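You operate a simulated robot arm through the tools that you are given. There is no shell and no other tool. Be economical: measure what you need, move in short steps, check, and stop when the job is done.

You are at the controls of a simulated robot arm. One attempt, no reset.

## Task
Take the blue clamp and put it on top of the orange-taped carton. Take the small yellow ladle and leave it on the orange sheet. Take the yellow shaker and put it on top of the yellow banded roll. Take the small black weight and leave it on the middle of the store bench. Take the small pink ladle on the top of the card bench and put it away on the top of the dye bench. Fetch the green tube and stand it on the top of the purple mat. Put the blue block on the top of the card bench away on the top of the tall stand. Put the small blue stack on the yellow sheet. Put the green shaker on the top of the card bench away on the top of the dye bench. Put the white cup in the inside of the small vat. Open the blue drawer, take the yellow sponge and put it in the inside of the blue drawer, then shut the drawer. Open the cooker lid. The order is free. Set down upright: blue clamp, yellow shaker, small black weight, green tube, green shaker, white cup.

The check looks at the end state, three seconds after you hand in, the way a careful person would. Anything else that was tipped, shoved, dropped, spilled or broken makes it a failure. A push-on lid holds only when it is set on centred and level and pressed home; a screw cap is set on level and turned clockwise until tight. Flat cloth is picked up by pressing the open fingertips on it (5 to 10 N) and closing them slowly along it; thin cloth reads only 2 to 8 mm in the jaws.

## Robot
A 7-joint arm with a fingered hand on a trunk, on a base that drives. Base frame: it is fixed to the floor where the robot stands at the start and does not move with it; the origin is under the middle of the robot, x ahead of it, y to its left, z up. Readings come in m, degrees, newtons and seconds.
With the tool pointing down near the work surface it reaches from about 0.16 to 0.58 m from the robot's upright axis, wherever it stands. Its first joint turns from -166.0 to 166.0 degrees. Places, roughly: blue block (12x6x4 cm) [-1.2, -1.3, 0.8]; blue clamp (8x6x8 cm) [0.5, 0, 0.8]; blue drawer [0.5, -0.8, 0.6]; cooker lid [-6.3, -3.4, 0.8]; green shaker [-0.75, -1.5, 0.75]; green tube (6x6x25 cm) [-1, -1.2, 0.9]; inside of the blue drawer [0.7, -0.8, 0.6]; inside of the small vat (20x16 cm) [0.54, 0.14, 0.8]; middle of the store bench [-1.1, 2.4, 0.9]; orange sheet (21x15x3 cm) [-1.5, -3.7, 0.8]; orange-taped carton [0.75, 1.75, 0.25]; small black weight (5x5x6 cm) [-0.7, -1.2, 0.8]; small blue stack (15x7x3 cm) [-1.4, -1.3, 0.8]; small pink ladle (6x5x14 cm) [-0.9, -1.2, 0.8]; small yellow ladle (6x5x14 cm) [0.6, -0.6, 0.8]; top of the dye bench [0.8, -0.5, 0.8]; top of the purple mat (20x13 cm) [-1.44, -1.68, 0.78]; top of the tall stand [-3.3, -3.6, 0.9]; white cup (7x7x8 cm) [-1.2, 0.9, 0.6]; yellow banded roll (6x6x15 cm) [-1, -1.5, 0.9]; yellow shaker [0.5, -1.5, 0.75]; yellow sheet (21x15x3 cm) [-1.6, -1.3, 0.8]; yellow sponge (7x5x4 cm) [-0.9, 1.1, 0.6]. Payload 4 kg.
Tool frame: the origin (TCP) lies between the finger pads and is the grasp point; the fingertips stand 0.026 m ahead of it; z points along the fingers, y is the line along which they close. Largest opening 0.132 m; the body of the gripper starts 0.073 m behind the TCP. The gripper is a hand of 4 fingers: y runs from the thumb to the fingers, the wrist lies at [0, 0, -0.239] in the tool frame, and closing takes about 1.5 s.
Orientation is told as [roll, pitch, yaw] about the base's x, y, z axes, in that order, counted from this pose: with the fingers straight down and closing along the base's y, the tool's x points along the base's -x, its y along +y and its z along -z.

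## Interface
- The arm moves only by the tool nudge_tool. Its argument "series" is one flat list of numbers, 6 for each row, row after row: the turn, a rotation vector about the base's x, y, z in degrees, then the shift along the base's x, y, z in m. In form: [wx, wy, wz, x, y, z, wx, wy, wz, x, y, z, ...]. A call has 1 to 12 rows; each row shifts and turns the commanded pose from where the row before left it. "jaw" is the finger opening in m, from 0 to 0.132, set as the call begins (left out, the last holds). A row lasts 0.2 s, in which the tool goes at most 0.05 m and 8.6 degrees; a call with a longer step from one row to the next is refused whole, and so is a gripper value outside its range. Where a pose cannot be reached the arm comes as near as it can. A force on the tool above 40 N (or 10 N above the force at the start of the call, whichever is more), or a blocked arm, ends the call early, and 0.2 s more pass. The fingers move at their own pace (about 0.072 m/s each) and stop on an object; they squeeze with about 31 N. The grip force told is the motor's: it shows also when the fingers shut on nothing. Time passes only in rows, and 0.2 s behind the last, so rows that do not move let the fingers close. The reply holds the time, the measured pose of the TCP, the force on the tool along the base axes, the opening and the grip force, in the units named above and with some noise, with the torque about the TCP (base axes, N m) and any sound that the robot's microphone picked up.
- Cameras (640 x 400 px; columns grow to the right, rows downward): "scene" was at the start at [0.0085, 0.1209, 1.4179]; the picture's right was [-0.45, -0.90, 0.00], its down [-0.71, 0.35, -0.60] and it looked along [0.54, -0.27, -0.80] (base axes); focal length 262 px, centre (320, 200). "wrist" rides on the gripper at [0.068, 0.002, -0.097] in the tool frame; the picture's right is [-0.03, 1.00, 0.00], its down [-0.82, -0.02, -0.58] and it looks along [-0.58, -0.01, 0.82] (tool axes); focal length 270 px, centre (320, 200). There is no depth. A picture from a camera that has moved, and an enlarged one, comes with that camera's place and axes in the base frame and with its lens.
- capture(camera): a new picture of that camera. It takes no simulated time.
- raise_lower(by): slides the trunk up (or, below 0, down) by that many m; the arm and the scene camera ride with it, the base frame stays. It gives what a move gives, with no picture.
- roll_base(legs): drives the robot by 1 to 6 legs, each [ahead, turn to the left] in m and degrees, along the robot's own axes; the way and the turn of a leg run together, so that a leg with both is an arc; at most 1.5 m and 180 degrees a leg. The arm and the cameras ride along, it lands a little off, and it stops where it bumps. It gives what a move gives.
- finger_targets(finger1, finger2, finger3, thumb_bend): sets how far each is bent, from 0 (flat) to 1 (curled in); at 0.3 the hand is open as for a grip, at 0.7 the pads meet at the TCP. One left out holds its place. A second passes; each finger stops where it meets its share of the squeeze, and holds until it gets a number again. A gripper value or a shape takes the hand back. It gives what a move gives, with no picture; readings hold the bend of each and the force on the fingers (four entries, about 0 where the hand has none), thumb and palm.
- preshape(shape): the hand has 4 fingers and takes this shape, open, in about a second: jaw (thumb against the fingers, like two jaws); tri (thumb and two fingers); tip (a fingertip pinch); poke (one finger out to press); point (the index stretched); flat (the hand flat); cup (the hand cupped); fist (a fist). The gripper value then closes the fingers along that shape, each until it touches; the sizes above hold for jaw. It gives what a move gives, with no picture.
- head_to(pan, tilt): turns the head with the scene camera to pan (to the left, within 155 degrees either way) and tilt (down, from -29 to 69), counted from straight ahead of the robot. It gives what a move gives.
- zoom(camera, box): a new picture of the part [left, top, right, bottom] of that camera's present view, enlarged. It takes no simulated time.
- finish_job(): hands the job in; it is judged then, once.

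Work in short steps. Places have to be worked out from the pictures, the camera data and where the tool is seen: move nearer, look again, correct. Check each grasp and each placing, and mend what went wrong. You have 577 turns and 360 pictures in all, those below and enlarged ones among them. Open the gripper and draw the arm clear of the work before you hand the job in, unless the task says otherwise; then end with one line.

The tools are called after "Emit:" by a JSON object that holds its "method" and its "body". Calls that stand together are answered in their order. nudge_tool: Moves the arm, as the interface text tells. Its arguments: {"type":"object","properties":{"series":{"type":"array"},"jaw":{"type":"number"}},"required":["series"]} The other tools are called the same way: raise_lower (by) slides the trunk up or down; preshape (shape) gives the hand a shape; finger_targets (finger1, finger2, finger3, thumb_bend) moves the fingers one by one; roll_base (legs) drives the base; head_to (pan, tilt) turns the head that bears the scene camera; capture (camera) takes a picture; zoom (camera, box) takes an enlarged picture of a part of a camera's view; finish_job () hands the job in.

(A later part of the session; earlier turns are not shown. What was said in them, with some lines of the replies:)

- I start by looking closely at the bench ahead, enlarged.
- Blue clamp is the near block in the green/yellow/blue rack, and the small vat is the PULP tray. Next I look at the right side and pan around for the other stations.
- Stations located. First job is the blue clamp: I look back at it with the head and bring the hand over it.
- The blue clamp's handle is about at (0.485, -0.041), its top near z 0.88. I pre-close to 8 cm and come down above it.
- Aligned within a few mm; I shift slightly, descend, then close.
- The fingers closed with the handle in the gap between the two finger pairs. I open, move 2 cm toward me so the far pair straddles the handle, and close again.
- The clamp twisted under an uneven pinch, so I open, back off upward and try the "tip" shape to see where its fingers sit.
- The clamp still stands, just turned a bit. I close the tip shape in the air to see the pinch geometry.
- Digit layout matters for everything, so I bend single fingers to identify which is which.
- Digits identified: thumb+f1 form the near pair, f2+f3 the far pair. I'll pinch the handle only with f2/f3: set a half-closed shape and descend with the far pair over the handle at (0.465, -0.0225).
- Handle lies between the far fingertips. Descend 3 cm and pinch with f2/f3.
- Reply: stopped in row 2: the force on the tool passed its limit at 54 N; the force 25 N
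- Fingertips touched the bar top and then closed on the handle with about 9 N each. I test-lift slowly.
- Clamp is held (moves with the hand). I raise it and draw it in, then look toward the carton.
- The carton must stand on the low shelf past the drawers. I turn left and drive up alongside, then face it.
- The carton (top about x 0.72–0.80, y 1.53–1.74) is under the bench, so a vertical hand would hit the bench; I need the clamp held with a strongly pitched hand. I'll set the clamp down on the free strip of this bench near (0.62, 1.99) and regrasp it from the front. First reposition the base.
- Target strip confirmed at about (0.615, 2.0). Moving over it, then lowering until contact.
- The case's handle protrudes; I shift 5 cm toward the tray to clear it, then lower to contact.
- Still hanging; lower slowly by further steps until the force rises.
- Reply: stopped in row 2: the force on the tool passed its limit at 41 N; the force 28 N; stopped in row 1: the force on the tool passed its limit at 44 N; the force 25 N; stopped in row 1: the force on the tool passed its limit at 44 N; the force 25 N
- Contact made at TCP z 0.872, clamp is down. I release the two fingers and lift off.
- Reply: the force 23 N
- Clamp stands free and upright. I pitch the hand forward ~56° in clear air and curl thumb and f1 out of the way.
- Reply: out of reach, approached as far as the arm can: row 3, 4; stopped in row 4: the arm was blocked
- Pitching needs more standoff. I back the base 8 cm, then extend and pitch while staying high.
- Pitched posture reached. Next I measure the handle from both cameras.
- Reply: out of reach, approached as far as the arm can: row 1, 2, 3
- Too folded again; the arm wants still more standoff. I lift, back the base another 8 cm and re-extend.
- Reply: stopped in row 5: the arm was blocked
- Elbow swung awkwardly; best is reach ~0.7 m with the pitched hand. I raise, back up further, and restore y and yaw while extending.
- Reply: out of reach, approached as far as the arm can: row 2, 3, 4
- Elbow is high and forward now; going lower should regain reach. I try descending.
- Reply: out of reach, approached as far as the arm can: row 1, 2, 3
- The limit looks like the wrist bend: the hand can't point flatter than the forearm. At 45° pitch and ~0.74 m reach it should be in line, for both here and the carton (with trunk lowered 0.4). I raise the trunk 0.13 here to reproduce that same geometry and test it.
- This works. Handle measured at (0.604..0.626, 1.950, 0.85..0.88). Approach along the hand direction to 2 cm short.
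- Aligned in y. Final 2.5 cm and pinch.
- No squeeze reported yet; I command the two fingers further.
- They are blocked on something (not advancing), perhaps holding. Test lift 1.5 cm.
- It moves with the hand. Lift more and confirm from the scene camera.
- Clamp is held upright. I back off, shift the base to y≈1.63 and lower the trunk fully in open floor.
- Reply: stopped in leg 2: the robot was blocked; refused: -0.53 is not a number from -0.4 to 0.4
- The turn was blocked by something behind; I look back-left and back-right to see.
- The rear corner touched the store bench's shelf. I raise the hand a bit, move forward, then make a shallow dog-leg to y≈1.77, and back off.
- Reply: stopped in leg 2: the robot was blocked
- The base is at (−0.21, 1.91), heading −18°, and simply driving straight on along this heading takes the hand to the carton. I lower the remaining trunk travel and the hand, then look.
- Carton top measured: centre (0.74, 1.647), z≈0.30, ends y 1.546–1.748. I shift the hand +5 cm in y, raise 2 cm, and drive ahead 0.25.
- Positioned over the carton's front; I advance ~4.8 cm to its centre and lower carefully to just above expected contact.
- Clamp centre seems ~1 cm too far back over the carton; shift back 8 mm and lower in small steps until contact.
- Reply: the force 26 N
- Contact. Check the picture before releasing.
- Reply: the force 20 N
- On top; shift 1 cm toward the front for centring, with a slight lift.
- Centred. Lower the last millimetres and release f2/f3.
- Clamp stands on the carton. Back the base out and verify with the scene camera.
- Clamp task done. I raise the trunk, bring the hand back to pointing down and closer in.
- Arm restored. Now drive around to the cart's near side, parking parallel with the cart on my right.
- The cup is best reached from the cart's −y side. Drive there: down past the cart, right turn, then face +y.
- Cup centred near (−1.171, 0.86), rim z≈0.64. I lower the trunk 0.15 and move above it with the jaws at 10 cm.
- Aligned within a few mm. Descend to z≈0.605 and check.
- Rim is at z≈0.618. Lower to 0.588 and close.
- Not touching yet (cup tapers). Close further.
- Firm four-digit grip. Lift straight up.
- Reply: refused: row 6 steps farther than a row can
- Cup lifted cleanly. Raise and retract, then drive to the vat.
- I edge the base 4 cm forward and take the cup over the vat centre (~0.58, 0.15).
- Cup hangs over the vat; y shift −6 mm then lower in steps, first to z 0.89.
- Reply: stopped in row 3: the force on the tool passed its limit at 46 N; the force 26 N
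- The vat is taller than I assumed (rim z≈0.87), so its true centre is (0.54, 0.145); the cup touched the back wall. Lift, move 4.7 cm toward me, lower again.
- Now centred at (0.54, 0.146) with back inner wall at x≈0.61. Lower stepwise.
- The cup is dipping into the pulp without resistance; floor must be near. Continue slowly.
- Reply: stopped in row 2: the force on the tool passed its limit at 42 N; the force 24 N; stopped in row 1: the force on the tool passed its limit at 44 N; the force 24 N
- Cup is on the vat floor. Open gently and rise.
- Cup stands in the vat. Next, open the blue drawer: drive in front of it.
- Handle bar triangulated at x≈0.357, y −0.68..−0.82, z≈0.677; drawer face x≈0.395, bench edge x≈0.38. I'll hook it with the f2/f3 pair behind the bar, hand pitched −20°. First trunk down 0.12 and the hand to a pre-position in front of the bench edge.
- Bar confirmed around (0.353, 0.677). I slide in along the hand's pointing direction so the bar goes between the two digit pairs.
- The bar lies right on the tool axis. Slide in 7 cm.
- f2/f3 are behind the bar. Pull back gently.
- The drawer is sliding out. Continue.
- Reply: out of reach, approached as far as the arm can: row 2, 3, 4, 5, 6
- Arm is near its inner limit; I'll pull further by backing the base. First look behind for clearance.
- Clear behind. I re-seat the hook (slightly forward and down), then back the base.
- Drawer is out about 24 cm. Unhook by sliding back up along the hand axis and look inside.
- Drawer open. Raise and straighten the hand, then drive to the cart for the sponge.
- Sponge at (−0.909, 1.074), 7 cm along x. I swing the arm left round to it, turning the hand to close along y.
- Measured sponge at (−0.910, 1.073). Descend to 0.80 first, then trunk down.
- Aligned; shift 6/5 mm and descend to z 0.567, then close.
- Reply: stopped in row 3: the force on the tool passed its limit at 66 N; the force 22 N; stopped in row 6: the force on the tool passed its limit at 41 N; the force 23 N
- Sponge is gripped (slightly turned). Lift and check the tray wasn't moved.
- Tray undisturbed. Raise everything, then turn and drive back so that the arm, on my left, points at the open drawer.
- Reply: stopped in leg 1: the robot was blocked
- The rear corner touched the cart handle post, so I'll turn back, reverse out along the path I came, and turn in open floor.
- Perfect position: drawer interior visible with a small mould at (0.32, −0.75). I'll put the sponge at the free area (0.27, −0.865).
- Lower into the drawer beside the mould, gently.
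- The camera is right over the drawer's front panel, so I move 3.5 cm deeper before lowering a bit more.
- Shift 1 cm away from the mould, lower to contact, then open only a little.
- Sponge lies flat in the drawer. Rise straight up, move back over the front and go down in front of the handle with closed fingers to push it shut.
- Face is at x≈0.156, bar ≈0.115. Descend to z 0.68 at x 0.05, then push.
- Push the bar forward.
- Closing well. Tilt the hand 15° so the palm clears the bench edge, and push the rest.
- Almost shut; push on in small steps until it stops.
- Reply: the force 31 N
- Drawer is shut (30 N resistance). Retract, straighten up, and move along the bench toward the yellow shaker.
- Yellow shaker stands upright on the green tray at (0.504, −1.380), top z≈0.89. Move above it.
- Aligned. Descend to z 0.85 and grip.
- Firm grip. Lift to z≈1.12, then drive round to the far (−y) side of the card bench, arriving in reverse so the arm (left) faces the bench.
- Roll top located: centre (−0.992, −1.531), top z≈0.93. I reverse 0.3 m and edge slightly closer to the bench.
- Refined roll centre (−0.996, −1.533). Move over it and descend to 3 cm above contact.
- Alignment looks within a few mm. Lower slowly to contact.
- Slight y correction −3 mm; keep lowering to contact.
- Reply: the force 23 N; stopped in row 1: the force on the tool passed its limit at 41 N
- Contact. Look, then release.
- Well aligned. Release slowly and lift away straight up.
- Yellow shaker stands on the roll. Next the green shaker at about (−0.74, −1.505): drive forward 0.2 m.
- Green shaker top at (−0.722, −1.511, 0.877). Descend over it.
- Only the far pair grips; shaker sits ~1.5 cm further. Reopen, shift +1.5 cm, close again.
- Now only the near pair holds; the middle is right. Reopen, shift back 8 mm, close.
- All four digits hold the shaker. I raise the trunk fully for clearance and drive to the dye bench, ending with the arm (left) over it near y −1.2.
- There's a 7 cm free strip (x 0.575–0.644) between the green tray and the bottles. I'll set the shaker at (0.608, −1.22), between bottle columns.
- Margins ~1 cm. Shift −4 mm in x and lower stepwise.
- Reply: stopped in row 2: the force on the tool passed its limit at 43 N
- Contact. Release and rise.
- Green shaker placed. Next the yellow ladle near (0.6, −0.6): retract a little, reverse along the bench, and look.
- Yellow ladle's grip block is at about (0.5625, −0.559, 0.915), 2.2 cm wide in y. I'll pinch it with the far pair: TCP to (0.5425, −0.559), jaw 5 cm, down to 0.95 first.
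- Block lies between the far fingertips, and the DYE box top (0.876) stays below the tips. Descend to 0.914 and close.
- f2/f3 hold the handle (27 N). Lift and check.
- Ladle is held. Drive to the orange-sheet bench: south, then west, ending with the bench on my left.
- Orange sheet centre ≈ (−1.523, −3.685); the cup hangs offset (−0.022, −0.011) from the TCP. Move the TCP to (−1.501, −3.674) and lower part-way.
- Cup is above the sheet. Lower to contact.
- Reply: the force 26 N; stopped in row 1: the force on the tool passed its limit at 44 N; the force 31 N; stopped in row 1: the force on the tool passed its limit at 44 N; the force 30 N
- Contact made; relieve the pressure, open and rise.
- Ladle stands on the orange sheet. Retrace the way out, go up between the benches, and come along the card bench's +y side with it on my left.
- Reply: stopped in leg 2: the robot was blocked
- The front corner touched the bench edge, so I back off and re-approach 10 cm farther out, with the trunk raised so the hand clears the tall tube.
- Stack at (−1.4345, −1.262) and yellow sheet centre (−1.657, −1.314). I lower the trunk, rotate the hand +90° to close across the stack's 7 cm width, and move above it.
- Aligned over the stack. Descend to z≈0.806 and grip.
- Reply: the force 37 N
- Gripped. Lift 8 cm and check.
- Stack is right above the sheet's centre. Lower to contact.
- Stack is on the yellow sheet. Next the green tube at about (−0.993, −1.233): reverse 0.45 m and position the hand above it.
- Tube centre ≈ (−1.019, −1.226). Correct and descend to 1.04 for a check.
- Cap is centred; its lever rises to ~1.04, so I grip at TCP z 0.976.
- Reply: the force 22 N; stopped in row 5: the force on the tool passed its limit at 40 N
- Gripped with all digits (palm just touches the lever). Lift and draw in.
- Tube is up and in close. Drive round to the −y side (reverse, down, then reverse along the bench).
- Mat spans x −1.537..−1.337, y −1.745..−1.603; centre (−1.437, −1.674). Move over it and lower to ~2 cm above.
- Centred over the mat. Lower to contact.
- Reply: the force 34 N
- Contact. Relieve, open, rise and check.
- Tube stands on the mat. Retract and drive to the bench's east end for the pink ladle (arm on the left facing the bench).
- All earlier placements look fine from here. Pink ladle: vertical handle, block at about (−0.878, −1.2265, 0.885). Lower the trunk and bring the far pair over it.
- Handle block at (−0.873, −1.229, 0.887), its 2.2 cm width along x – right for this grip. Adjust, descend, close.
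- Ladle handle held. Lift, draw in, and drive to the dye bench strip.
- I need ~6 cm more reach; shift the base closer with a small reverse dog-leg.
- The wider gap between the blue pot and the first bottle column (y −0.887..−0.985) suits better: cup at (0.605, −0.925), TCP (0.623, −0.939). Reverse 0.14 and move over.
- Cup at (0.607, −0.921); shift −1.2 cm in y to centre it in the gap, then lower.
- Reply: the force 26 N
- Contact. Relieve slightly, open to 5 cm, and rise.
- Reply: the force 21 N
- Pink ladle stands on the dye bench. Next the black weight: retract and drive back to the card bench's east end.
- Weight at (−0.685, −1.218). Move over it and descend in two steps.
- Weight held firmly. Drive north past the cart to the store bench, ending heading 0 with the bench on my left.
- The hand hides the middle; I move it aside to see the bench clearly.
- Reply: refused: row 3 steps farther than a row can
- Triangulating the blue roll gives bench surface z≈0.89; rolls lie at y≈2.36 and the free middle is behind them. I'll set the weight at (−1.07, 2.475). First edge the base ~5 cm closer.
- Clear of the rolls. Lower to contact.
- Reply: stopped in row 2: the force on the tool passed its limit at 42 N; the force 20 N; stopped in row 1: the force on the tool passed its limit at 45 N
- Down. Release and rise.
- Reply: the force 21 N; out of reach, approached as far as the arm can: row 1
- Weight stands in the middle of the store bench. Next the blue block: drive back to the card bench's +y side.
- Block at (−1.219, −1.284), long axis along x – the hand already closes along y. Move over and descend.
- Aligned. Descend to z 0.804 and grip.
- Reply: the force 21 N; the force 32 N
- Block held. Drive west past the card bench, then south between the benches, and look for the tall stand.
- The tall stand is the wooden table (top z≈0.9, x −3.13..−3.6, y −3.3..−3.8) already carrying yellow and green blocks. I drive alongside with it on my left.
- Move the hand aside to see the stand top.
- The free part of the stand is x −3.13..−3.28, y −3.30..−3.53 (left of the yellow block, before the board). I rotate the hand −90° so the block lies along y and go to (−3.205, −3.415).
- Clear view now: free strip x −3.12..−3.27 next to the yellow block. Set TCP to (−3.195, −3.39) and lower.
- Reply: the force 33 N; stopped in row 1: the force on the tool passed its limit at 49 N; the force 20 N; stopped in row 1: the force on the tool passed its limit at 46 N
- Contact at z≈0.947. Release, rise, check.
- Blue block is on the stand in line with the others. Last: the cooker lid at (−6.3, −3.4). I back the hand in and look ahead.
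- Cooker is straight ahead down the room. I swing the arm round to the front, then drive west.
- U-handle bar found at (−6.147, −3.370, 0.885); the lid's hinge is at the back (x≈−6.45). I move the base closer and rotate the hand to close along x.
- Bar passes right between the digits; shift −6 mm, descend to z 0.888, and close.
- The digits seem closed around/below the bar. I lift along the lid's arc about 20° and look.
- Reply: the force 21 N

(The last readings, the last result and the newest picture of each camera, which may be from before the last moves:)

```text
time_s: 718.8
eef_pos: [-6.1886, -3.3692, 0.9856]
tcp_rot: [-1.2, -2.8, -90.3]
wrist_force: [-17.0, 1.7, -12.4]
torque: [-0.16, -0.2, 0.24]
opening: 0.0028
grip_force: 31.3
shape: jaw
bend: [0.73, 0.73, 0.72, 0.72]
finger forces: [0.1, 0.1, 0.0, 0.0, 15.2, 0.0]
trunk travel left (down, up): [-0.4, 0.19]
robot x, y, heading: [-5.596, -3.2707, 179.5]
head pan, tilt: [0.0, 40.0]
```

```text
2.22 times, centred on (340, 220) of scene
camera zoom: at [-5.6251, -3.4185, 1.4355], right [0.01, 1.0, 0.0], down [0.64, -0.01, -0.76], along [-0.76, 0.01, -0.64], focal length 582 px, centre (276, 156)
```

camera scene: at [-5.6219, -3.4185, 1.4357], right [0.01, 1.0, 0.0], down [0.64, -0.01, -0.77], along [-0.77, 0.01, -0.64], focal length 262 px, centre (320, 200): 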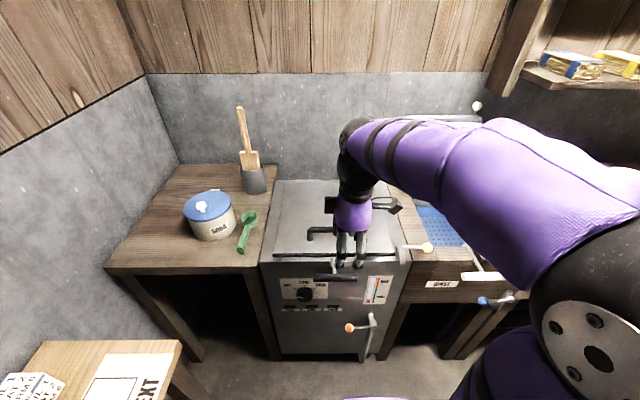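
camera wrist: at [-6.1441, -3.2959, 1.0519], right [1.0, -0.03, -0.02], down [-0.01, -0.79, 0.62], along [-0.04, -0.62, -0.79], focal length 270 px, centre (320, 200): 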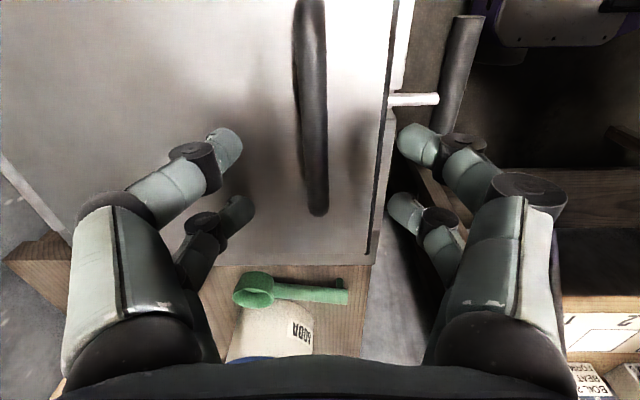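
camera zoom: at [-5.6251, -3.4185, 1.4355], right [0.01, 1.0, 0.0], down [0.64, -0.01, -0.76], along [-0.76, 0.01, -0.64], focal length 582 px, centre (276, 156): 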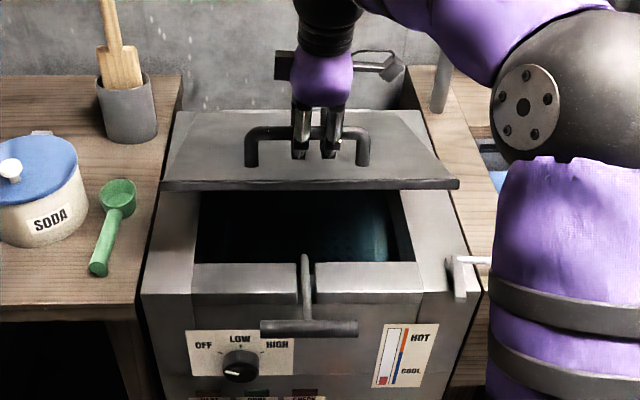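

The lid lifts freely (the T-bar is separate). Reach is running out with a vertical hand, so I test whether the lid holds by itself: relax toward the hinge and open the digits a little.

Emit:
{"method": "nudge_tool", "body": {"series": [0, 0, 0, -0.003, 0, -0.001, 0, 0, 0, -0.002, 0, -0.001]}}

Emit:
{"method": "nudge_tool", "body": {"series": [0, 0, 0, 0, 0, 0, 0, 0, 0, 0, 0, 0, 0, 0, 0, 0, 0, 0, 0, 0, 0, 0, 0, 0, 0, 0, 0, 0, 0, 0], "jaw": 0.06}}

Emit:
{"method": "zoom", "body": {"camera": "scene", "box": [240, 130, 440, 310]}}

```text
time_s: 719.4
eef_pos: [-6.1911, -3.3696, 0.9859]
tcp_rot: [-1.2, -2.8, -90.2]
wrist_force: [-2.0, 1.7, -0.4]
torque: [-0.02, -0.03, 0.02]
opening: 0.0027
grip_force: 30.8
shape: jaw
bend: [0.73, 0.73, 0.72, 0.72]
finger forces: [0.2, 0.0, 0.0, 0.0, 1.8, 0.0]
trunk travel left (down, up): [-0.4, 0.19]
robot x, y, heading: [-5.595, -3.265, 179.3]
head pan, tilt: [0.0, 40.0]
```

```text
time_s: 720.6
eef_pos: [-6.1918, -3.3678, 0.9855]
tcp_rot: [-1.3, -2.8, -90.2]
wrist_force: [0.6, 0.3, 0.1]
torque: [0.0, -0.01, 0.02]
opening: 0.0594
grip_force: 0.0
shape: jaw
bend: [0.73, 0.73, 0.73, 0.7]
finger forces: [0.0, 0.1, 0.2, 0.0, 0.1, 0.0]
trunk travel left (down, up): [-0.4, 0.19]
robot x, y, heading: [-5.593, -3.2636, 179.3]
head pan, tilt: [0.0, 40.0]
```

```text
2.22 times, centred on (340, 220) of scene
camera zoom: at [-5.6221, -3.4184, 1.4357], right [0.01, 1.0, 0.0], down [0.64, -0.01, -0.77], along [-0.77, 0.01, -0.64], focal length 582 px, centre (276, 156)
```

zoom: 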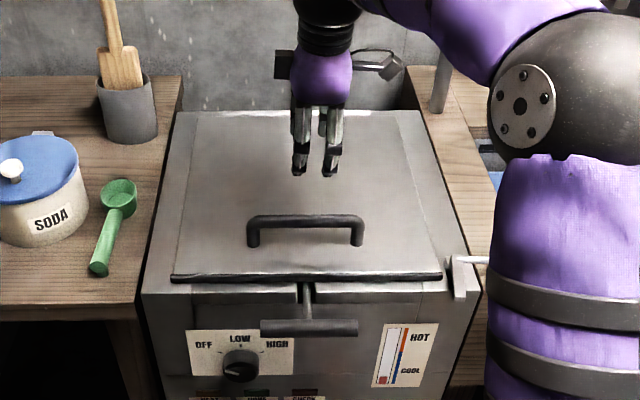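

The lid falls shut when released, so I must carry it past vertical. Plan: hook the bar from behind with thumb+f3, lift to ~45° with a vertical hand, then bring f1+f2 under the lip and push it over. First raise the hand and bring the base 7 cm closer.

Emit:
{"method": "nudge_tool", "body": {"series": [0, 0, 0, 0.03, 0, 0.03, 0, 0, 0, 0.03, 0, 0.03, 0, 0, 0, 0.03, 0, 0, 0, 0, 0, 0.03, 0, 0, 0, 0, 0, 0.03, 0, 0]}}

Emit:
{"method": "roll_base", "body": {"legs": [[0.07, 0]]}}

Emit:
{"method": "finger_targets", "body": {"finger1": 0.3, "finger2": 0.3, "finger3": 0.3, "thumb_bend": 0.3}}

Emit:
{"method": "capture", "body": {"camera": "wrist"}}

```text
time_s: 721.8
eef_pos: [-6.0437, -3.369, 1.0432]
tcp_rot: [-1.3, -2.8, -90.2]
wrist_force: [-0.1, 0.4, 1.1]
torque: [-0.02, -0.02, 0.02]
opening: 0.0595
grip_force: 0.1
shape: jaw
bend: [0.73, 0.73, 0.73, 0.7]
finger forces: [0.0, 0.0, 0.1, 0.0, 0.0, 0.0]
trunk travel left (down, up): [-0.4, 0.19]
robot x, y, heading: [-5.5996, -3.2681, 179.5]
head pan, tilt: [0.0, 40.0]
```

```text
time_s: 722.8
eef_pos: [-6.1123, -3.3678, 1.0431]
tcp_rot: [-1.3, -2.9, -90.3]
wrist_force: [0.7, -0.2, -0.4]
torque: [0.0, -0.02, 0.03]
opening: 0.0598
grip_force: 0.0
shape: jaw
bend: [0.73, 0.73, 0.73, 0.7]
finger forces: [0.0, 0.0, 0.0, 0.0, 0.1, 0.0]
trunk travel left (down, up): [-0.4, 0.19]
robot x, y, heading: [-5.6654, -3.2689, 179.5]
head pan, tilt: [0.0, 40.0]
```

```text
time_s: 723.8
eef_pos: [-6.1124, -3.367, 1.0447]
tcp_rot: [-1.4, -2.7, -90.2]
wrist_force: [0.2, 0.2, -0.4]
torque: [0.0, 0.06, 0.03]
opening: 0.1324
grip_force: 0.0
shape: fingers
bend: [0.3, 0.3, 0.3, 0.3]
finger forces: [0.0, 0.0, 0.1, 0.0, 0.0, 0.1]
trunk travel left (down, up): [-0.4, 0.19]
robot x, y, heading: [-5.6669, -3.2657, 179.5]
head pan, tilt: [0.0, 40.0]
```

```text
117 pictures are left
camera wrist: at [-6.1081, -3.2956, 1.1366], right [1.0, -0.03, -0.02], down [-0.01, -0.79, 0.62], along [-0.04, -0.62, -0.79], focal length 270 px, centre (320, 200)
```

wrist: 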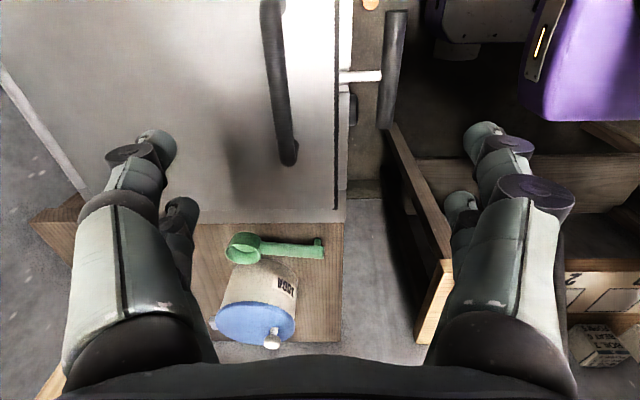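

A digits (thumb, f3) will come down 2.5 cm behind the bar, B digits in front of the lip. Descend to z 0.89 and hook with thumb and f3.

Emit:
{"method": "nudge_tool", "body": {"series": [0, 0, 0, 0, 0, -0.045, 0, 0, 0, 0, 0, -0.045, 0, 0, 0, 0, 0, -0.045, 0, 0, 0, 0, 0, -0.018]}}

Emit:
{"method": "finger_targets", "body": {"finger3": 0.7, "thumb_bend": 0.7}}

Emit:
{"method": "capture", "body": {"camera": "wrist"}}

```text
time_s: 724.8
eef_pos: [-6.1092, -3.3658, 0.8902]
tcp_rot: [-1.3, -2.8, -90.2]
wrist_force: [0.4, -0.7, -0.4]
torque: [-0.01, -0.03, 0.0]
opening: 0.1325
grip_force: 0.1
shape: fingers
bend: [0.3, 0.3, 0.3, 0.3]
finger forces: [0.1, 0.0, 0.0, 0.0, 0.0, 0.0]
trunk travel left (down, up): [-0.4, 0.19]
robot x, y, heading: [-5.666, -3.2691, 179.4]
head pan, tilt: [0.0, 40.0]
```

```text
time_s: 725.8
eef_pos: [-6.1161, -3.3653, 0.8917]
tcp_rot: [-1.7, -3.0, -90.3]
wrist_force: [-30.6, 0.7, 1.9]
torque: [0.08, 0.57, 0.05]
opening: 0.1099
grip_force: 16.0
shape: fingers
bend: [0.3, 0.3, 0.44, 0.5]
finger forces: [0.0, 0.0, 11.7, 0.0, 20.0, 0.0]
trunk travel left (down, up): [-0.4, 0.19]
robot x, y, heading: [-5.6682, -3.2649, 179.5]
head pan, tilt: [0.0, 40.0]
```

```text
116 pictures are left
camera wrist: at [-6.1112, -3.2943, 0.9846], right [1.0, -0.03, -0.03], down [-0.01, -0.79, 0.62], along [-0.04, -0.62, -0.78], focal length 270 px, centre (320, 200)
```

wrist: 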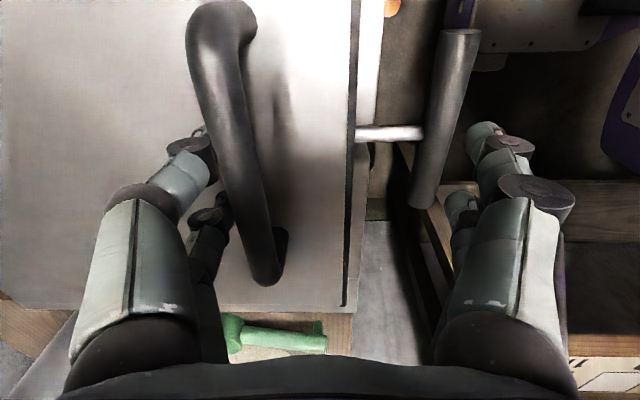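

Thumb and f3 bear on the bar from behind. Lift along the refined arc (hinge ≈ (−6.448, 0.825)), first ~19°.

Emit:
{"method": "nudge_tool", "body": {"series": [0, 0, 0, -0.0039, 0, 0.0164, 0, 0, 0, -0.0047, 0, 0.0161, 0, 0, 0, -0.0056, 0, 0.0159, 0, 0, 0, -0.0065, 0, 0.0155, 0, 0, 0, -0.0073, 0, 0.0151, 0, 0, 0, -0.0082, 0, 0.0147]}}

Emit:
{"method": "zoom", "body": {"camera": "scene", "box": [220, 100, 440, 320]}}

```text
time_s: 727.2
eef_pos: [-6.1501, -3.368, 0.9812]
tcp_rot: [-1.3, -2.9, -90.3]
wrist_force: [-21.6, 6.9, -12.5]
torque: [0.12, -0.27, -0.2]
opening: 0.1052
grip_force: 11.8
shape: fingers
bend: [0.3, 0.3, 0.46, 0.51]
finger forces: [0.1, 0.0, 9.4, 0.0, 14.0, 0.0]
trunk travel left (down, up): [-0.4, 0.19]
robot x, y, heading: [-5.6634, -3.2701, 179.5]
head pan, tilt: [0.0, 40.0]
```

```text
1.82 times, centred on (330, 210) of scene
camera zoom: at [-5.6937, -3.4172, 1.4356], right [0.01, 1.0, 0.0], down [0.64, -0.01, -0.76], along [-0.76, 0.01, -0.64], focal length 476 px, centre (302, 182)
```

zoom: 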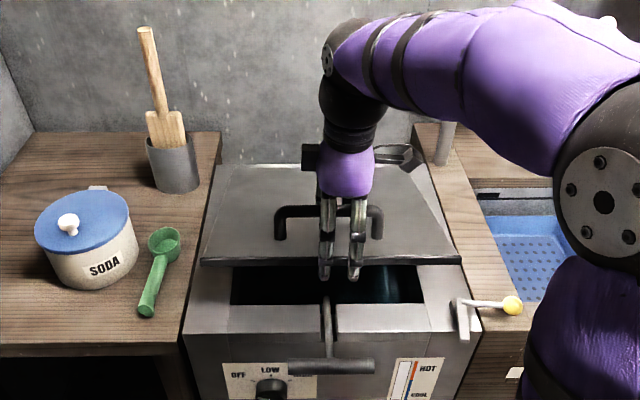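

Lifting well with the B digits ahead of the lip. Continue another ~19°.

Emit:
{"method": "nudge_tool", "body": {"series": [0, 0, 0, -0.009, 0, 0.0142, 0, 0, 0, -0.0097, 0, 0.0137, 0, 0, 0, -0.0105, 0, 0.0131, 0, 0, 0, -0.0113, 0, 0.0125, 0, 0, 0, -0.0119, 0, 0.0119, 0, 0, 0, -0.0125, 0, 0.0111]}}

Emit:
{"method": "zoom", "body": {"camera": "scene", "box": [220, 100, 440, 320]}}

Emit:
{"method": "capture", "body": {"camera": "wrist"}}

```text
time_s: 728.6
eef_pos: [-6.2151, -3.3669, 1.0604]
tcp_rot: [-1.2, -2.8, -90.2]
wrist_force: [-13.8, -1.3, -14.3]
torque: [-0.03, -0.35, 0.11]
opening: 0.0971
grip_force: 8.3
shape: fingers
bend: [0.3, 0.3, 0.5, 0.54]
finger forces: [0.0, 0.1, 6.6, 0.1, 9.3, 0.0]
trunk travel left (down, up): [-0.4, 0.19]
robot x, y, heading: [-5.6627, -3.2654, 179.5]
head pan, tilt: [0.0, 40.0]
```

```text
1.82 times, centred on (330, 210) of scene
camera zoom: at [-5.6927, -3.4182, 1.4356], right [0.01, 1.0, 0.0], down [0.64, -0.01, -0.76], along [-0.76, 0.01, -0.64], focal length 476 px, centre (302, 182)
```

zoom: 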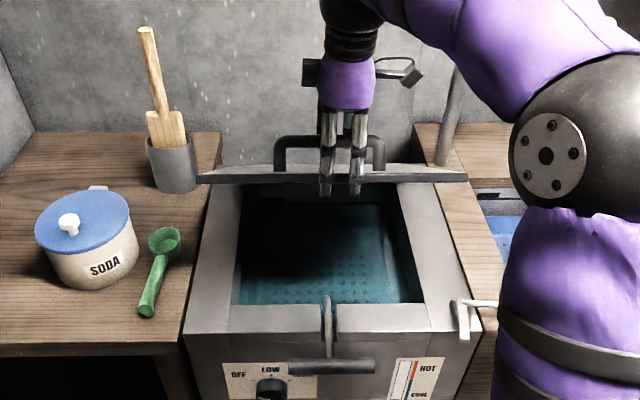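

```text
113 pictures are left
camera wrist: at [-6.2113, -3.2944, 1.1533], right [1.0, -0.03, -0.02], down [-0.01, -0.79, 0.62], along [-0.03, -0.62, -0.79], focal length 270 px, centre (320, 200)
```

wrist: 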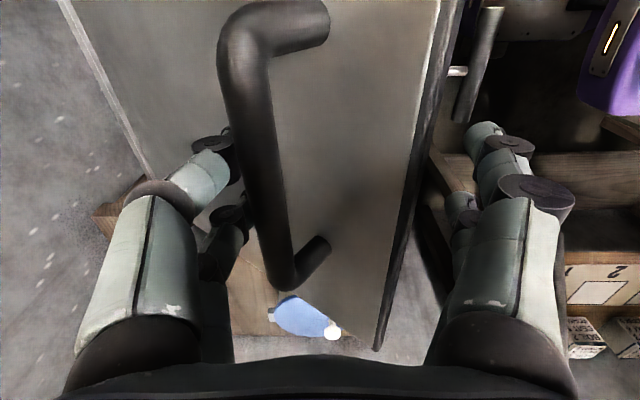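

About 38°. Three more steps to ~48°, then curl f1/f2 under the lip.

Emit:
{"method": "nudge_tool", "body": {"series": [0, 0, 0, -0.0132, 0, 0.0105, 0, 0, 0, -0.0137, 0, 0.0097, 0, 0, 0, -0.0142, 0, 0.009]}}

Emit:
{"method": "finger_targets", "body": {"finger1": 0.75, "finger2": 0.75}}

Emit:
{"method": "capture", "body": {"camera": "wrist"}}

Emit:
{"method": "zoom", "body": {"camera": "scene", "box": [220, 80, 440, 300]}}

```text
time_s: 729.4
eef_pos: [-6.2545, -3.3677, 1.0905]
tcp_rot: [-1.3, -2.8, -90.3]
wrist_force: [-0.1, -0.7, -0.2]
torque: [0.03, 0.07, -0.01]
opening: 0.0861
grip_force: 0.1
shape: fingers
bend: [0.3, 0.3, 0.56, 0.58]
finger forces: [0.0, 0.0, 0.0, 0.0, 0.1, 0.1]
trunk travel left (down, up): [-0.4, 0.19]
robot x, y, heading: [-5.6665, -3.2683, 179.5]
head pan, tilt: [0.0, 40.0]
```

```text
time_s: 730.4
eef_pos: [-6.2529, -3.3672, 1.0913]
tcp_rot: [-1.4, -2.9, -90.2]
wrist_force: [12.8, -1.8, 15.1]
torque: [-0.06, -0.3, -0.01]
opening: 0.0181
grip_force: 8.9
shape: fingers
bend: [0.75, 0.76, 0.56, 0.58]
finger forces: [7.7, 11.6, 0.0, 0.0, 0.0, 0.1]
trunk travel left (down, up): [-0.4, 0.19]
robot x, y, heading: [-5.6648, -3.2668, 179.6]
head pan, tilt: [0.0, 40.0]
```

```text
112 pictures are left
camera wrist: at [-6.2482, -3.2954, 1.1848], right [1.0, -0.03, -0.02], down [-0.01, -0.79, 0.62], along [-0.04, -0.62, -0.79], focal length 270 px, centre (320, 200)
```

wrist: 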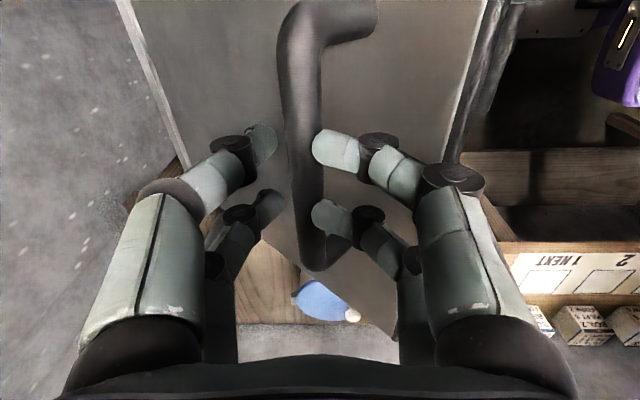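

```text
1.82 times, centred on (330, 190) of scene
camera zoom: at [-5.6874, -3.4177, 1.436], right [0.01, 1.0, 0.0], down [0.64, -0.01, -0.77], along [-0.77, 0.01, -0.64], focal length 476 px, centre (302, 218)
```

zoom: 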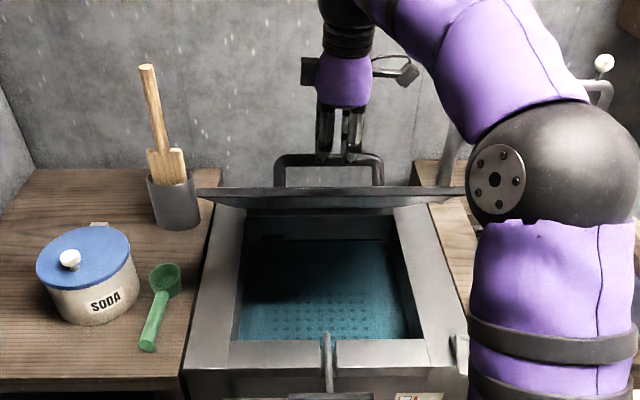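

The lid now seems to carry itself (no load on the hand at ~48°). I open f1/f2 again, keeping thumb/f3 behind the bar, and check whether it stays.

Emit:
{"method": "finger_targets", "body": {"finger1": 0.3, "finger2": 0.3}}

Emit:
{"method": "zoom", "body": {"camera": "scene", "box": [220, 80, 440, 300]}}

Emit:
{"method": "capture", "body": {"camera": "wrist"}}

```text
time_s: 731.4
eef_pos: [-6.2553, -3.3675, 1.0887]
tcp_rot: [-1.3, -2.8, -90.1]
wrist_force: [-0.3, 0.0, -0.2]
torque: [0.01, 0.0, 0.0]
opening: 0.0863
grip_force: 0.0
shape: fingers
bend: [0.3, 0.3, 0.56, 0.58]
finger forces: [0.1, 0.1, 0.1, 0.1, 0.0, 0.0]
trunk travel left (down, up): [-0.4, 0.19]
robot x, y, heading: [-5.6701, -3.2659, 179.1]
head pan, tilt: [0.0, 40.0]
```

```text
1.82 times, centred on (330, 190) of scene
camera zoom: at [-5.6903, -3.4178, 1.4357], right [0.01, 1.0, 0.0], down [0.64, -0.01, -0.77], along [-0.77, 0.01, -0.64], focal length 476 px, centre (302, 218)
```

zoom: 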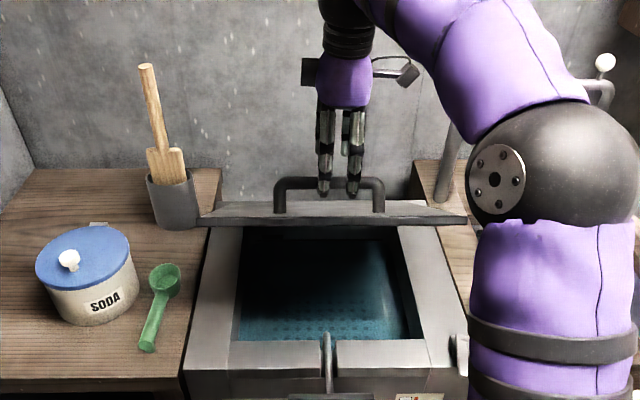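

```text
109 pictures are left
camera wrist: at [-6.251, -3.295, 1.1827], right [1.0, -0.03, -0.02], down [-0.01, -0.79, 0.62], along [-0.04, -0.62, -0.79], focal length 270 px, centre (320, 200)
```

wrist: 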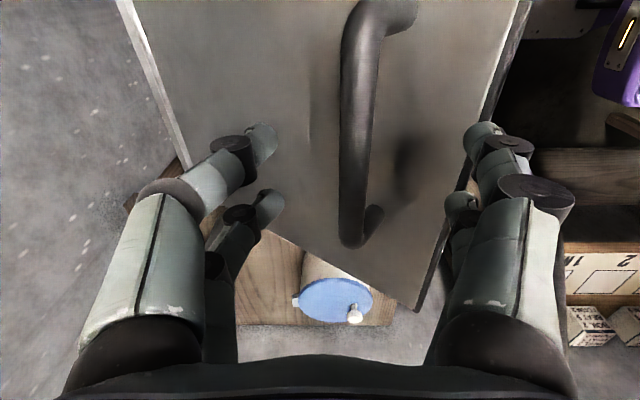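

The lid only sinks slowly (damped), bar had slipped off thumb/f3. I retry: same hook, but after ~20° I sink the hook deeper under the bar, so it holds through 45° while f1/f2 get under the lip. Back to the start pose first.

Emit:
{"method": "nudge_tool", "body": {"series": [0, 0, 0, 0.02, 0, 0.045, 0, 0, 0, 0.045, 0, 0, 0, 0, 0, 0.045, 0, 0, 0, 0, 0, 0.035, 0, 0, 0, 0, 0, 0, 0, -0.045, 0, 0, 0, 0, 0, -0.045]}}

Emit:
{"method": "finger_targets", "body": {"finger1": 0.25, "finger2": 0.25, "finger3": 0.3, "thumb_bend": 0.3}}

Emit:
{"method": "capture", "body": {"camera": "wrist"}}

```text
time_s: 732.8
eef_pos: [-6.1075, -3.3663, 1.0431]
tcp_rot: [-1.3, -2.8, -90.3]
wrist_force: [-1.3, -0.7, 0.2]
torque: [0.01, 0.02, -0.03]
opening: 0.0863
grip_force: 0.1
shape: fingers
bend: [0.3, 0.3, 0.56, 0.58]
finger forces: [0.0, 0.1, 0.0, 0.0, 0.0, 0.1]
trunk travel left (down, up): [-0.4, 0.19]
robot x, y, heading: [-5.6647, -3.2676, 179.3]
head pan, tilt: [0.0, 40.0]
```

```text
time_s: 733.8
eef_pos: [-6.1074, -3.3658, 1.0437]
tcp_rot: [-1.3, -2.9, -90.3]
wrist_force: [-0.5, 0.4, 0.3]
torque: [-0.03, 0.01, -0.02]
opening: 0.1377
grip_force: 0.1
shape: fingers
bend: [0.25, 0.25, 0.3, 0.3]
finger forces: [0.0, 0.0, 0.0, 0.0, 0.0, 0.1]
trunk travel left (down, up): [-0.4, 0.19]
robot x, y, heading: [-5.6665, -3.2657, 179.3]
head pan, tilt: [0.0, 40.0]
```

```text
108 pictures are left
camera wrist: at [-6.1038, -3.2938, 1.1373], right [1.0, -0.03, -0.02], down [-0.01, -0.79, 0.62], along [-0.04, -0.62, -0.79], focal length 270 px, centre (320, 200)
```

wrist: 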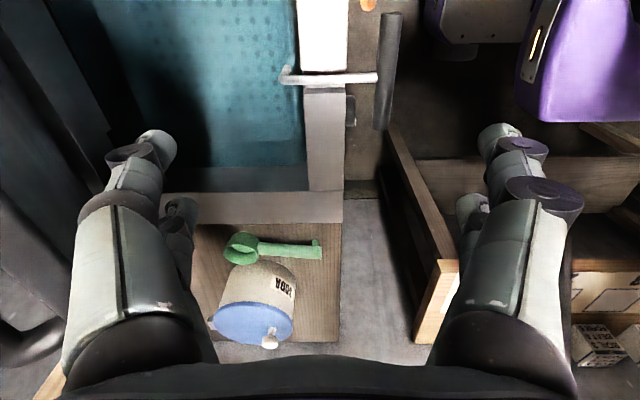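

The lid appears to be fully open now. Check from the scene camera.

Emit:
{"method": "zoom", "body": {"camera": "scene", "box": [200, 60, 440, 320]}}

```text
1.54 times, centred on (320, 190) of scene
camera zoom: at [-5.6903, -3.4178, 1.4357], right [0.01, 1.0, 0.0], down [0.64, -0.01, -0.77], along [-0.77, 0.01, -0.64], focal length 403 px, centre (320, 215)
```

zoom: 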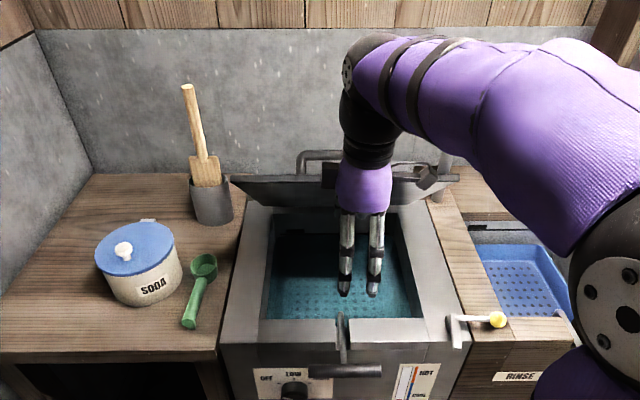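

The lid is standing well up by itself (past its balance point). I draw the hand away and see where it settles.

Emit:
{"method": "nudge_tool", "body": {"series": [0, 0, 0, 0.03, 0, 0.03, 0, 0, 0, 0.04, 0, 0.02, 0, 0, 0, 0.04, 0, 0, 0, 0, 0, 0.03, 0, 0, 0, 0, 0, 0, 0, 0, 0, 0, 0, 0, 0, 0, 0, 0, 0, 0, 0, 0, 0, 0, 0, 0, 0, 0]}}

Emit:
{"method": "capture", "body": {"camera": "scene"}}

```text
time_s: 735.6
eef_pos: [-5.9681, -3.3672, 1.0957]
tcp_rot: [-1.3, -2.9, -90.2]
wrist_force: [-0.7, -0.1, 0.3]
torque: [-0.02, -0.04, -0.01]
opening: 0.1378
grip_force: 0.0
shape: fingers
bend: [0.25, 0.25, 0.3, 0.3]
finger forces: [0.0, 0.0, 0.1, 0.0, 0.0, 0.1]
trunk travel left (down, up): [-0.4, 0.19]
robot x, y, heading: [-5.6659, -3.268, 179.1]
head pan, tilt: [0.0, 40.0]
```

```text
106 pictures are left
camera scene: at [-5.6902, -3.4178, 1.4358], right [0.01, 1.0, 0.0], down [0.64, -0.01, -0.77], along [-0.77, 0.01, -0.64], focal length 262 px, centre (320, 200)
```

scene: 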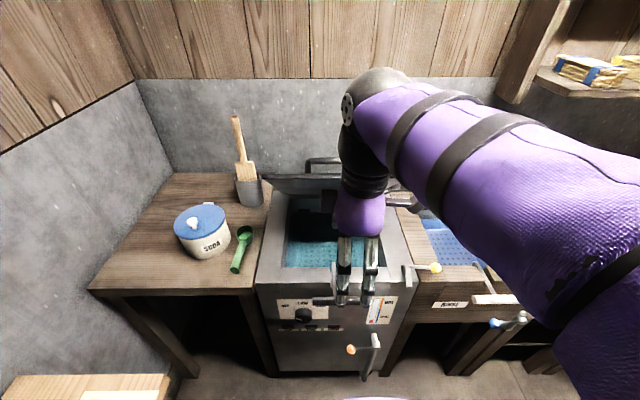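

The lid holds at about 40°, with its underside now facing me – so I can push it fully open from below. Back the base 5 cm, close the fingers, and pitch the hand forward in front of the opening.

Emit:
{"method": "roll_base", "body": {"legs": [[-0.05, 0]]}}

Emit:
{"method": "nudge_tool", "body": {"series": [0, 7.5, 0, -0.01, 0, -0.01, 0, 7.5, 0, -0.02, 0, -0.02, 0, 7.5, 0, -0.02, 0, -0.02, 0, 7.5, 0, -0.02, 0, -0.025, 0, 7.5, 0, -0.03, 0, -0.03, 0, 7.5, 0, -0.03, 0, -0.03], "jaw": 0}}

Emit:
{"method": "capture", "body": {"camera": "scene"}}

```text
time_s: 736.5
eef_pos: [-5.9165, -3.3674, 1.0955]
tcp_rot: [-1.3, -2.7, -90.2]
wrist_force: [0.0, 0.8, 0.3]
torque: [-0.02, -0.01, -0.03]
opening: 0.1378
grip_force: 0.0
shape: fingers
bend: [0.25, 0.25, 0.3, 0.3]
finger forces: [0.1, 0.1, 0.0, 0.1, 0.0, 0.0]
trunk travel left (down, up): [-0.4, 0.19]
robot x, y, heading: [-5.6164, -3.2673, 179.4]
head pan, tilt: [0.0, 40.0]
```

```text
time_s: 737.9
eef_pos: [-6.0469, -3.3703, 0.9599]
tcp_rot: [-46.2, -2.3, -87.9]
wrist_force: [-1.7, 1.2, 0.0]
torque: [-0.1, -0.05, 0.08]
opening: 0.0
grip_force: 30.9
shape: jaw
bend: [0.62, 0.63, 0.63, 0.7]
finger forces: [0.0, 0.0, 0.0, 0.0, 0.0, 0.0]
trunk travel left (down, up): [-0.4, 0.19]
robot x, y, heading: [-5.6156, -3.2686, 179.4]
head pan, tilt: [0.0, 40.0]
```

```text
105 pictures are left
camera scene: at [-5.6392, -3.4191, 1.4357], right [0.01, 1.0, 0.0], down [0.64, 0.0, -0.77], along [-0.77, 0.01, -0.64], focal length 262 px, centre (320, 200)
```

scene: 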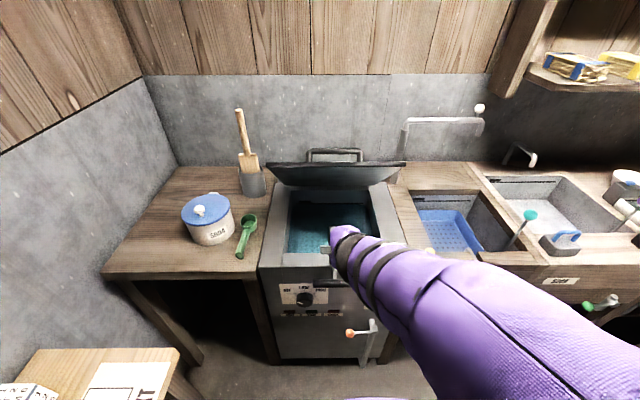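

Clear view: the lid stands at roughly 45–50°. Wait two seconds to see whether it drifts.

Emit:
{"method": "nudge_tool", "body": {"series": [0, 0, 0, 0, 0, 0, 0, 0, 0, 0, 0, 0, 0, 0, 0, 0, 0, 0, 0, 0, 0, 0, 0, 0, 0, 0, 0, 0, 0, 0, 0, 0, 0, 0, 0, 0, 0, 0, 0, 0, 0, 0, 0, 0, 0, 0, 0, 0, 0, 0, 0, 0, 0, 0, 0, 0, 0, 0, 0, 0]}}

Emit:
{"method": "zoom", "body": {"camera": "scene", "box": [240, 120, 430, 270]}}

```text
time_s: 740.1
eef_pos: [-6.0483, -3.3678, 0.9591]
tcp_rot: [-46.4, -2.1, -88.2]
wrist_force: [0.1, 0.0, 0.7]
torque: [0.0, -0.01, 0.01]
opening: 0.0
grip_force: 31.5
shape: jaw
bend: [0.62, 0.63, 0.63, 0.7]
finger forces: [0.1, 0.1, 0.1, 0.1, 0.0, 0.0]
trunk travel left (down, up): [-0.4, 0.19]
robot x, y, heading: [-5.6171, -3.2688, 179.6]
head pan, tilt: [0.0, 40.0]
```

```text
2.67 times, centred on (335, 195) of scene
camera zoom: at [-5.6394, -3.4184, 1.4358], right [0.01, 1.0, 0.0], down [0.64, -0.01, -0.77], along [-0.77, 0.01, -0.64], focal length 698 px, centre (280, 213)
```

zoom: 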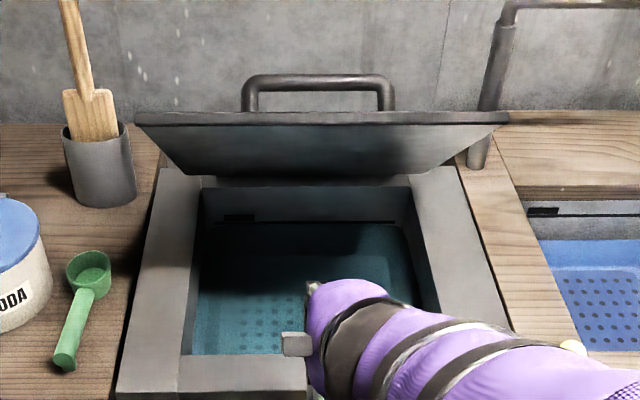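

It holds at ~48°. I push it fully open: slide the closed fingers under the lid, bring the base 5 cm in, then push up and back along its arc.

Emit:
{"method": "nudge_tool", "body": {"series": [0, 0, 0, -0.035, 0, -0.003, 0, 0, 0, -0.035, 0, -0.003, 0, 0, 0, -0.03, 0, 0]}}

Emit:
{"method": "roll_base", "body": {"legs": [[0.05, 0]]}}

Emit:
{"method": "nudge_tool", "body": {"series": [0, 0, 0, 0, 0, 0.02, 0, 0, 0, -0.006, 0, 0.02, 0, 0, 0, -0.01, 0, 0.02, 0, 0, 0, -0.014, 0, 0.018, 0, 0, 0, -0.018, 0, 0.018, 0, 0, 0, -0.022, 0, 0.016]}}

Emit:
{"method": "capture", "body": {"camera": "scene"}}

```text
time_s: 740.9
eef_pos: [-6.145, -3.3784, 0.9539]
tcp_rot: [-46.4, -2.0, -86.9]
wrist_force: [-3.1, 9.0, 1.0]
torque: [-0.56, -0.16, 0.57]
opening: 0.0
grip_force: 31.2
shape: jaw
bend: [0.62, 0.63, 0.63, 0.7]
finger forces: [0.1, 0.0, 0.1, 0.0, 0.0, 0.0]
trunk travel left (down, up): [-0.4, 0.19]
robot x, y, heading: [-5.6148, -3.2655, 179.6]
head pan, tilt: [0.0, 40.0]
```

```text
time_s: 741.8
eef_pos: [-6.1981, -3.365, 0.9547]
tcp_rot: [-46.3, -2.2, -88.2]
wrist_force: [0.3, -0.2, -0.2]
torque: [0.0, -0.02, -0.01]
opening: 0.0
grip_force: 30.6
shape: jaw
bend: [0.62, 0.63, 0.63, 0.7]
finger forces: [0.0, 0.0, 0.0, 0.0, 0.0, 0.1]
trunk travel left (down, up): [-0.4, 0.19]
robot x, y, heading: [-5.6661, -3.2663, 179.5]
head pan, tilt: [0.0, 40.0]
```

```text
time_s: 743.2
eef_pos: [-6.2684, -3.3679, 1.0643]
tcp_rot: [-46.3, -2.1, -88.2]
wrist_force: [0.9, 0.2, 0.2]
torque: [0.02, -0.02, 0.02]
opening: 0.0
grip_force: 31.2
shape: jaw
bend: [0.62, 0.63, 0.63, 0.7]
finger forces: [0.0, 0.1, 0.0, 0.1, 0.0, 0.0]
trunk travel left (down, up): [-0.4, 0.19]
robot x, y, heading: [-5.6651, -3.26, 179.4]
head pan, tilt: [0.0, 40.0]
```

```text
103 pictures are left
camera scene: at [-5.6898, -3.418, 1.4357], right [0.01, 1.0, 0.0], down [0.64, -0.01, -0.77], along [-0.77, 0.01, -0.64], focal length 262 px, centre (320, 200)
```

scene: 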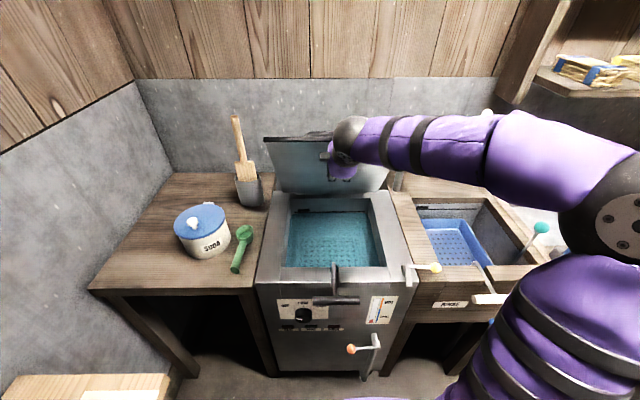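

The lid is nearly upright. Push a bit more to go past vertical.

Emit:
{"method": "nudge_tool", "body": {"series": [0, 0, 0, -0.025, 0, 0.012, 0, 0, 0, -0.028, 0, 0.01, 0, 0, 0, -0.03, 0, 0.006, 0, 0, 0, -0.03, 0, 0.003]}}

Emit:
{"method": "capture", "body": {"camera": "scene"}}

```text
time_s: 744.2
eef_pos: [-6.382, -3.3664, 1.0943]
tcp_rot: [-46.3, -2.1, -88.2]
wrist_force: [0.2, 0.6, 1.1]
torque: [-0.03, -0.02, -0.02]
opening: 0.0002
grip_force: 31.3
shape: jaw
bend: [0.62, 0.63, 0.63, 0.7]
finger forces: [0.1, 0.0, 0.0, 0.0, 0.0, 0.0]
trunk travel left (down, up): [-0.4, 0.19]
robot x, y, heading: [-5.6685, -3.2661, 179.5]
head pan, tilt: [0.0, 40.0]
```

```text
102 pictures are left
camera scene: at [-5.69, -3.418, 1.4357], right [0.01, 1.0, 0.0], down [0.64, -0.01, -0.77], along [-0.77, 0.01, -0.64], focal length 262 px, centre (320, 200)
```

scene: 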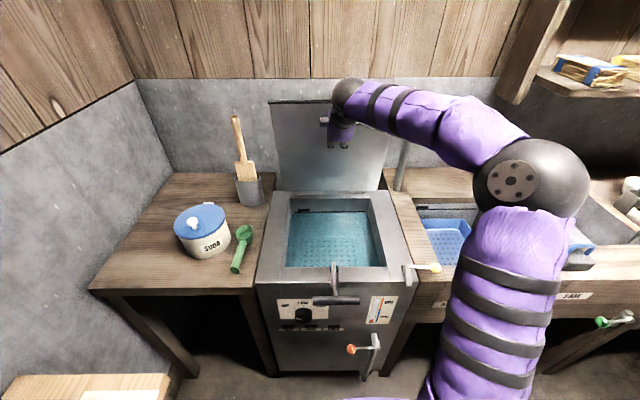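

Lid is past upright. Withdraw the hand and confirm it stays.

Emit:
{"method": "nudge_tool", "body": {"series": [0, 0, 0, 0.04, 0, 0, 0, 0, 0, 0.045, 0, 0, 0, 0, 0, 0.045, 0, 0.01, 0, -7.5, 0, 0.045, 0, 0.01, 0, -7.5, 0, 0.04, 0, 0.01, 0, -7.5, 0, 0.03, 0, 0.01, 0, -7.5, 0, 0.02, 0, 0, 0, -7.5, 0, 0.01, 0, 0, 0, -7.5, 0, 0, 0, 0]}}

Emit:
{"method": "roll_base", "body": {"legs": [[-0.25, 0]]}}

Emit:
{"method": "capture", "body": {"camera": "scene"}}

```text
time_s: 746.2
eef_pos: [-6.1056, -3.3672, 1.1356]
tcp_rot: [-1.1, -2.8, -90.2]
wrist_force: [0.3, -0.1, -0.3]
torque: [-0.02, 0.01, -0.02]
opening: 0.0
grip_force: 31.1
shape: jaw
bend: [0.62, 0.63, 0.63, 0.7]
finger forces: [0.0, 0.1, 0.0, 0.0, 0.0, 0.0]
trunk travel left (down, up): [-0.4, 0.19]
robot x, y, heading: [-5.6661, -3.2663, 179.4]
head pan, tilt: [0.0, 40.0]
```

```text
time_s: 748.0
eef_pos: [-5.8551, -3.3689, 1.1362]
tcp_rot: [-1.3, -2.8, -90.4]
wrist_force: [0.3, 0.3, 0.6]
torque: [-0.01, 0.01, 0.0]
opening: 0.0
grip_force: 31.0
shape: jaw
bend: [0.62, 0.63, 0.63, 0.7]
finger forces: [0.0, 0.0, 0.0, 0.0, 0.0, 0.1]
trunk travel left (down, up): [-0.4, 0.19]
robot x, y, heading: [-5.4171, -3.2716, 179.3]
head pan, tilt: [0.0, 40.0]
```

```text
101 pictures are left
camera scene: at [-5.44, -3.4203, 1.4358], right [0.01, 1.0, 0.0], down [0.64, -0.01, -0.77], along [-0.77, 0.01, -0.64], focal length 262 px, centre (320, 200)
```

scene: 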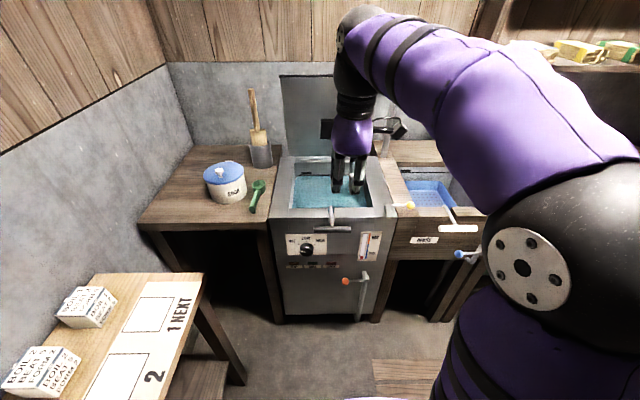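

The lid stays open and all twelve jobs are done. Open the hand, then hand in.

Emit:
{"method": "preshape", "body": {"shape": "jaw"}}

Emit:
{"method": "zoom", "body": {"camera": "scene", "box": [240, 50, 440, 250]}}

```text
time_s: 748.9
eef_pos: [-5.8551, -3.3696, 1.1371]
tcp_rot: [-1.3, -2.8, -90.3]
wrist_force: [-0.1, -1.6, 0.4]
torque: [0.01, -0.02, -0.01]
opening: 0.132
grip_force: 0.2
shape: jaw
bend: [0.3, 0.3, 0.3, 0.3]
finger forces: [0.0, 0.1, 0.0, 0.0, 0.0, 0.0]
trunk travel left (down, up): [-0.4, 0.19]
robot x, y, heading: [-5.415, -3.2703, 179.7]
head pan, tilt: [0.0, 40.0]
```

```text
2.00 times, centred on (340, 150) of scene
camera zoom: at [-5.44, -3.4203, 1.4357], right [0.01, 1.0, 0.0], down [0.64, -0.01, -0.77], along [-0.77, 0.01, -0.64], focal length 523 px, centre (280, 300)
```

zoom: 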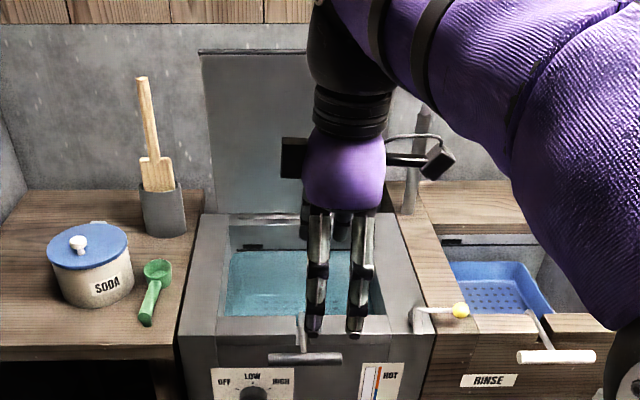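

The lid stands fully open, the hand is open and clear of the work; handing in.

Emit:
{"method": "finish_job", "body": {}}

```text
The job is handed in.
```

I did all twelve jobs, and each looked right when I checked it with the cameras; the job is handed in. While driving, the base bumped the store bench, the cart and the card bench, and nothing on them looked moved afterwards.
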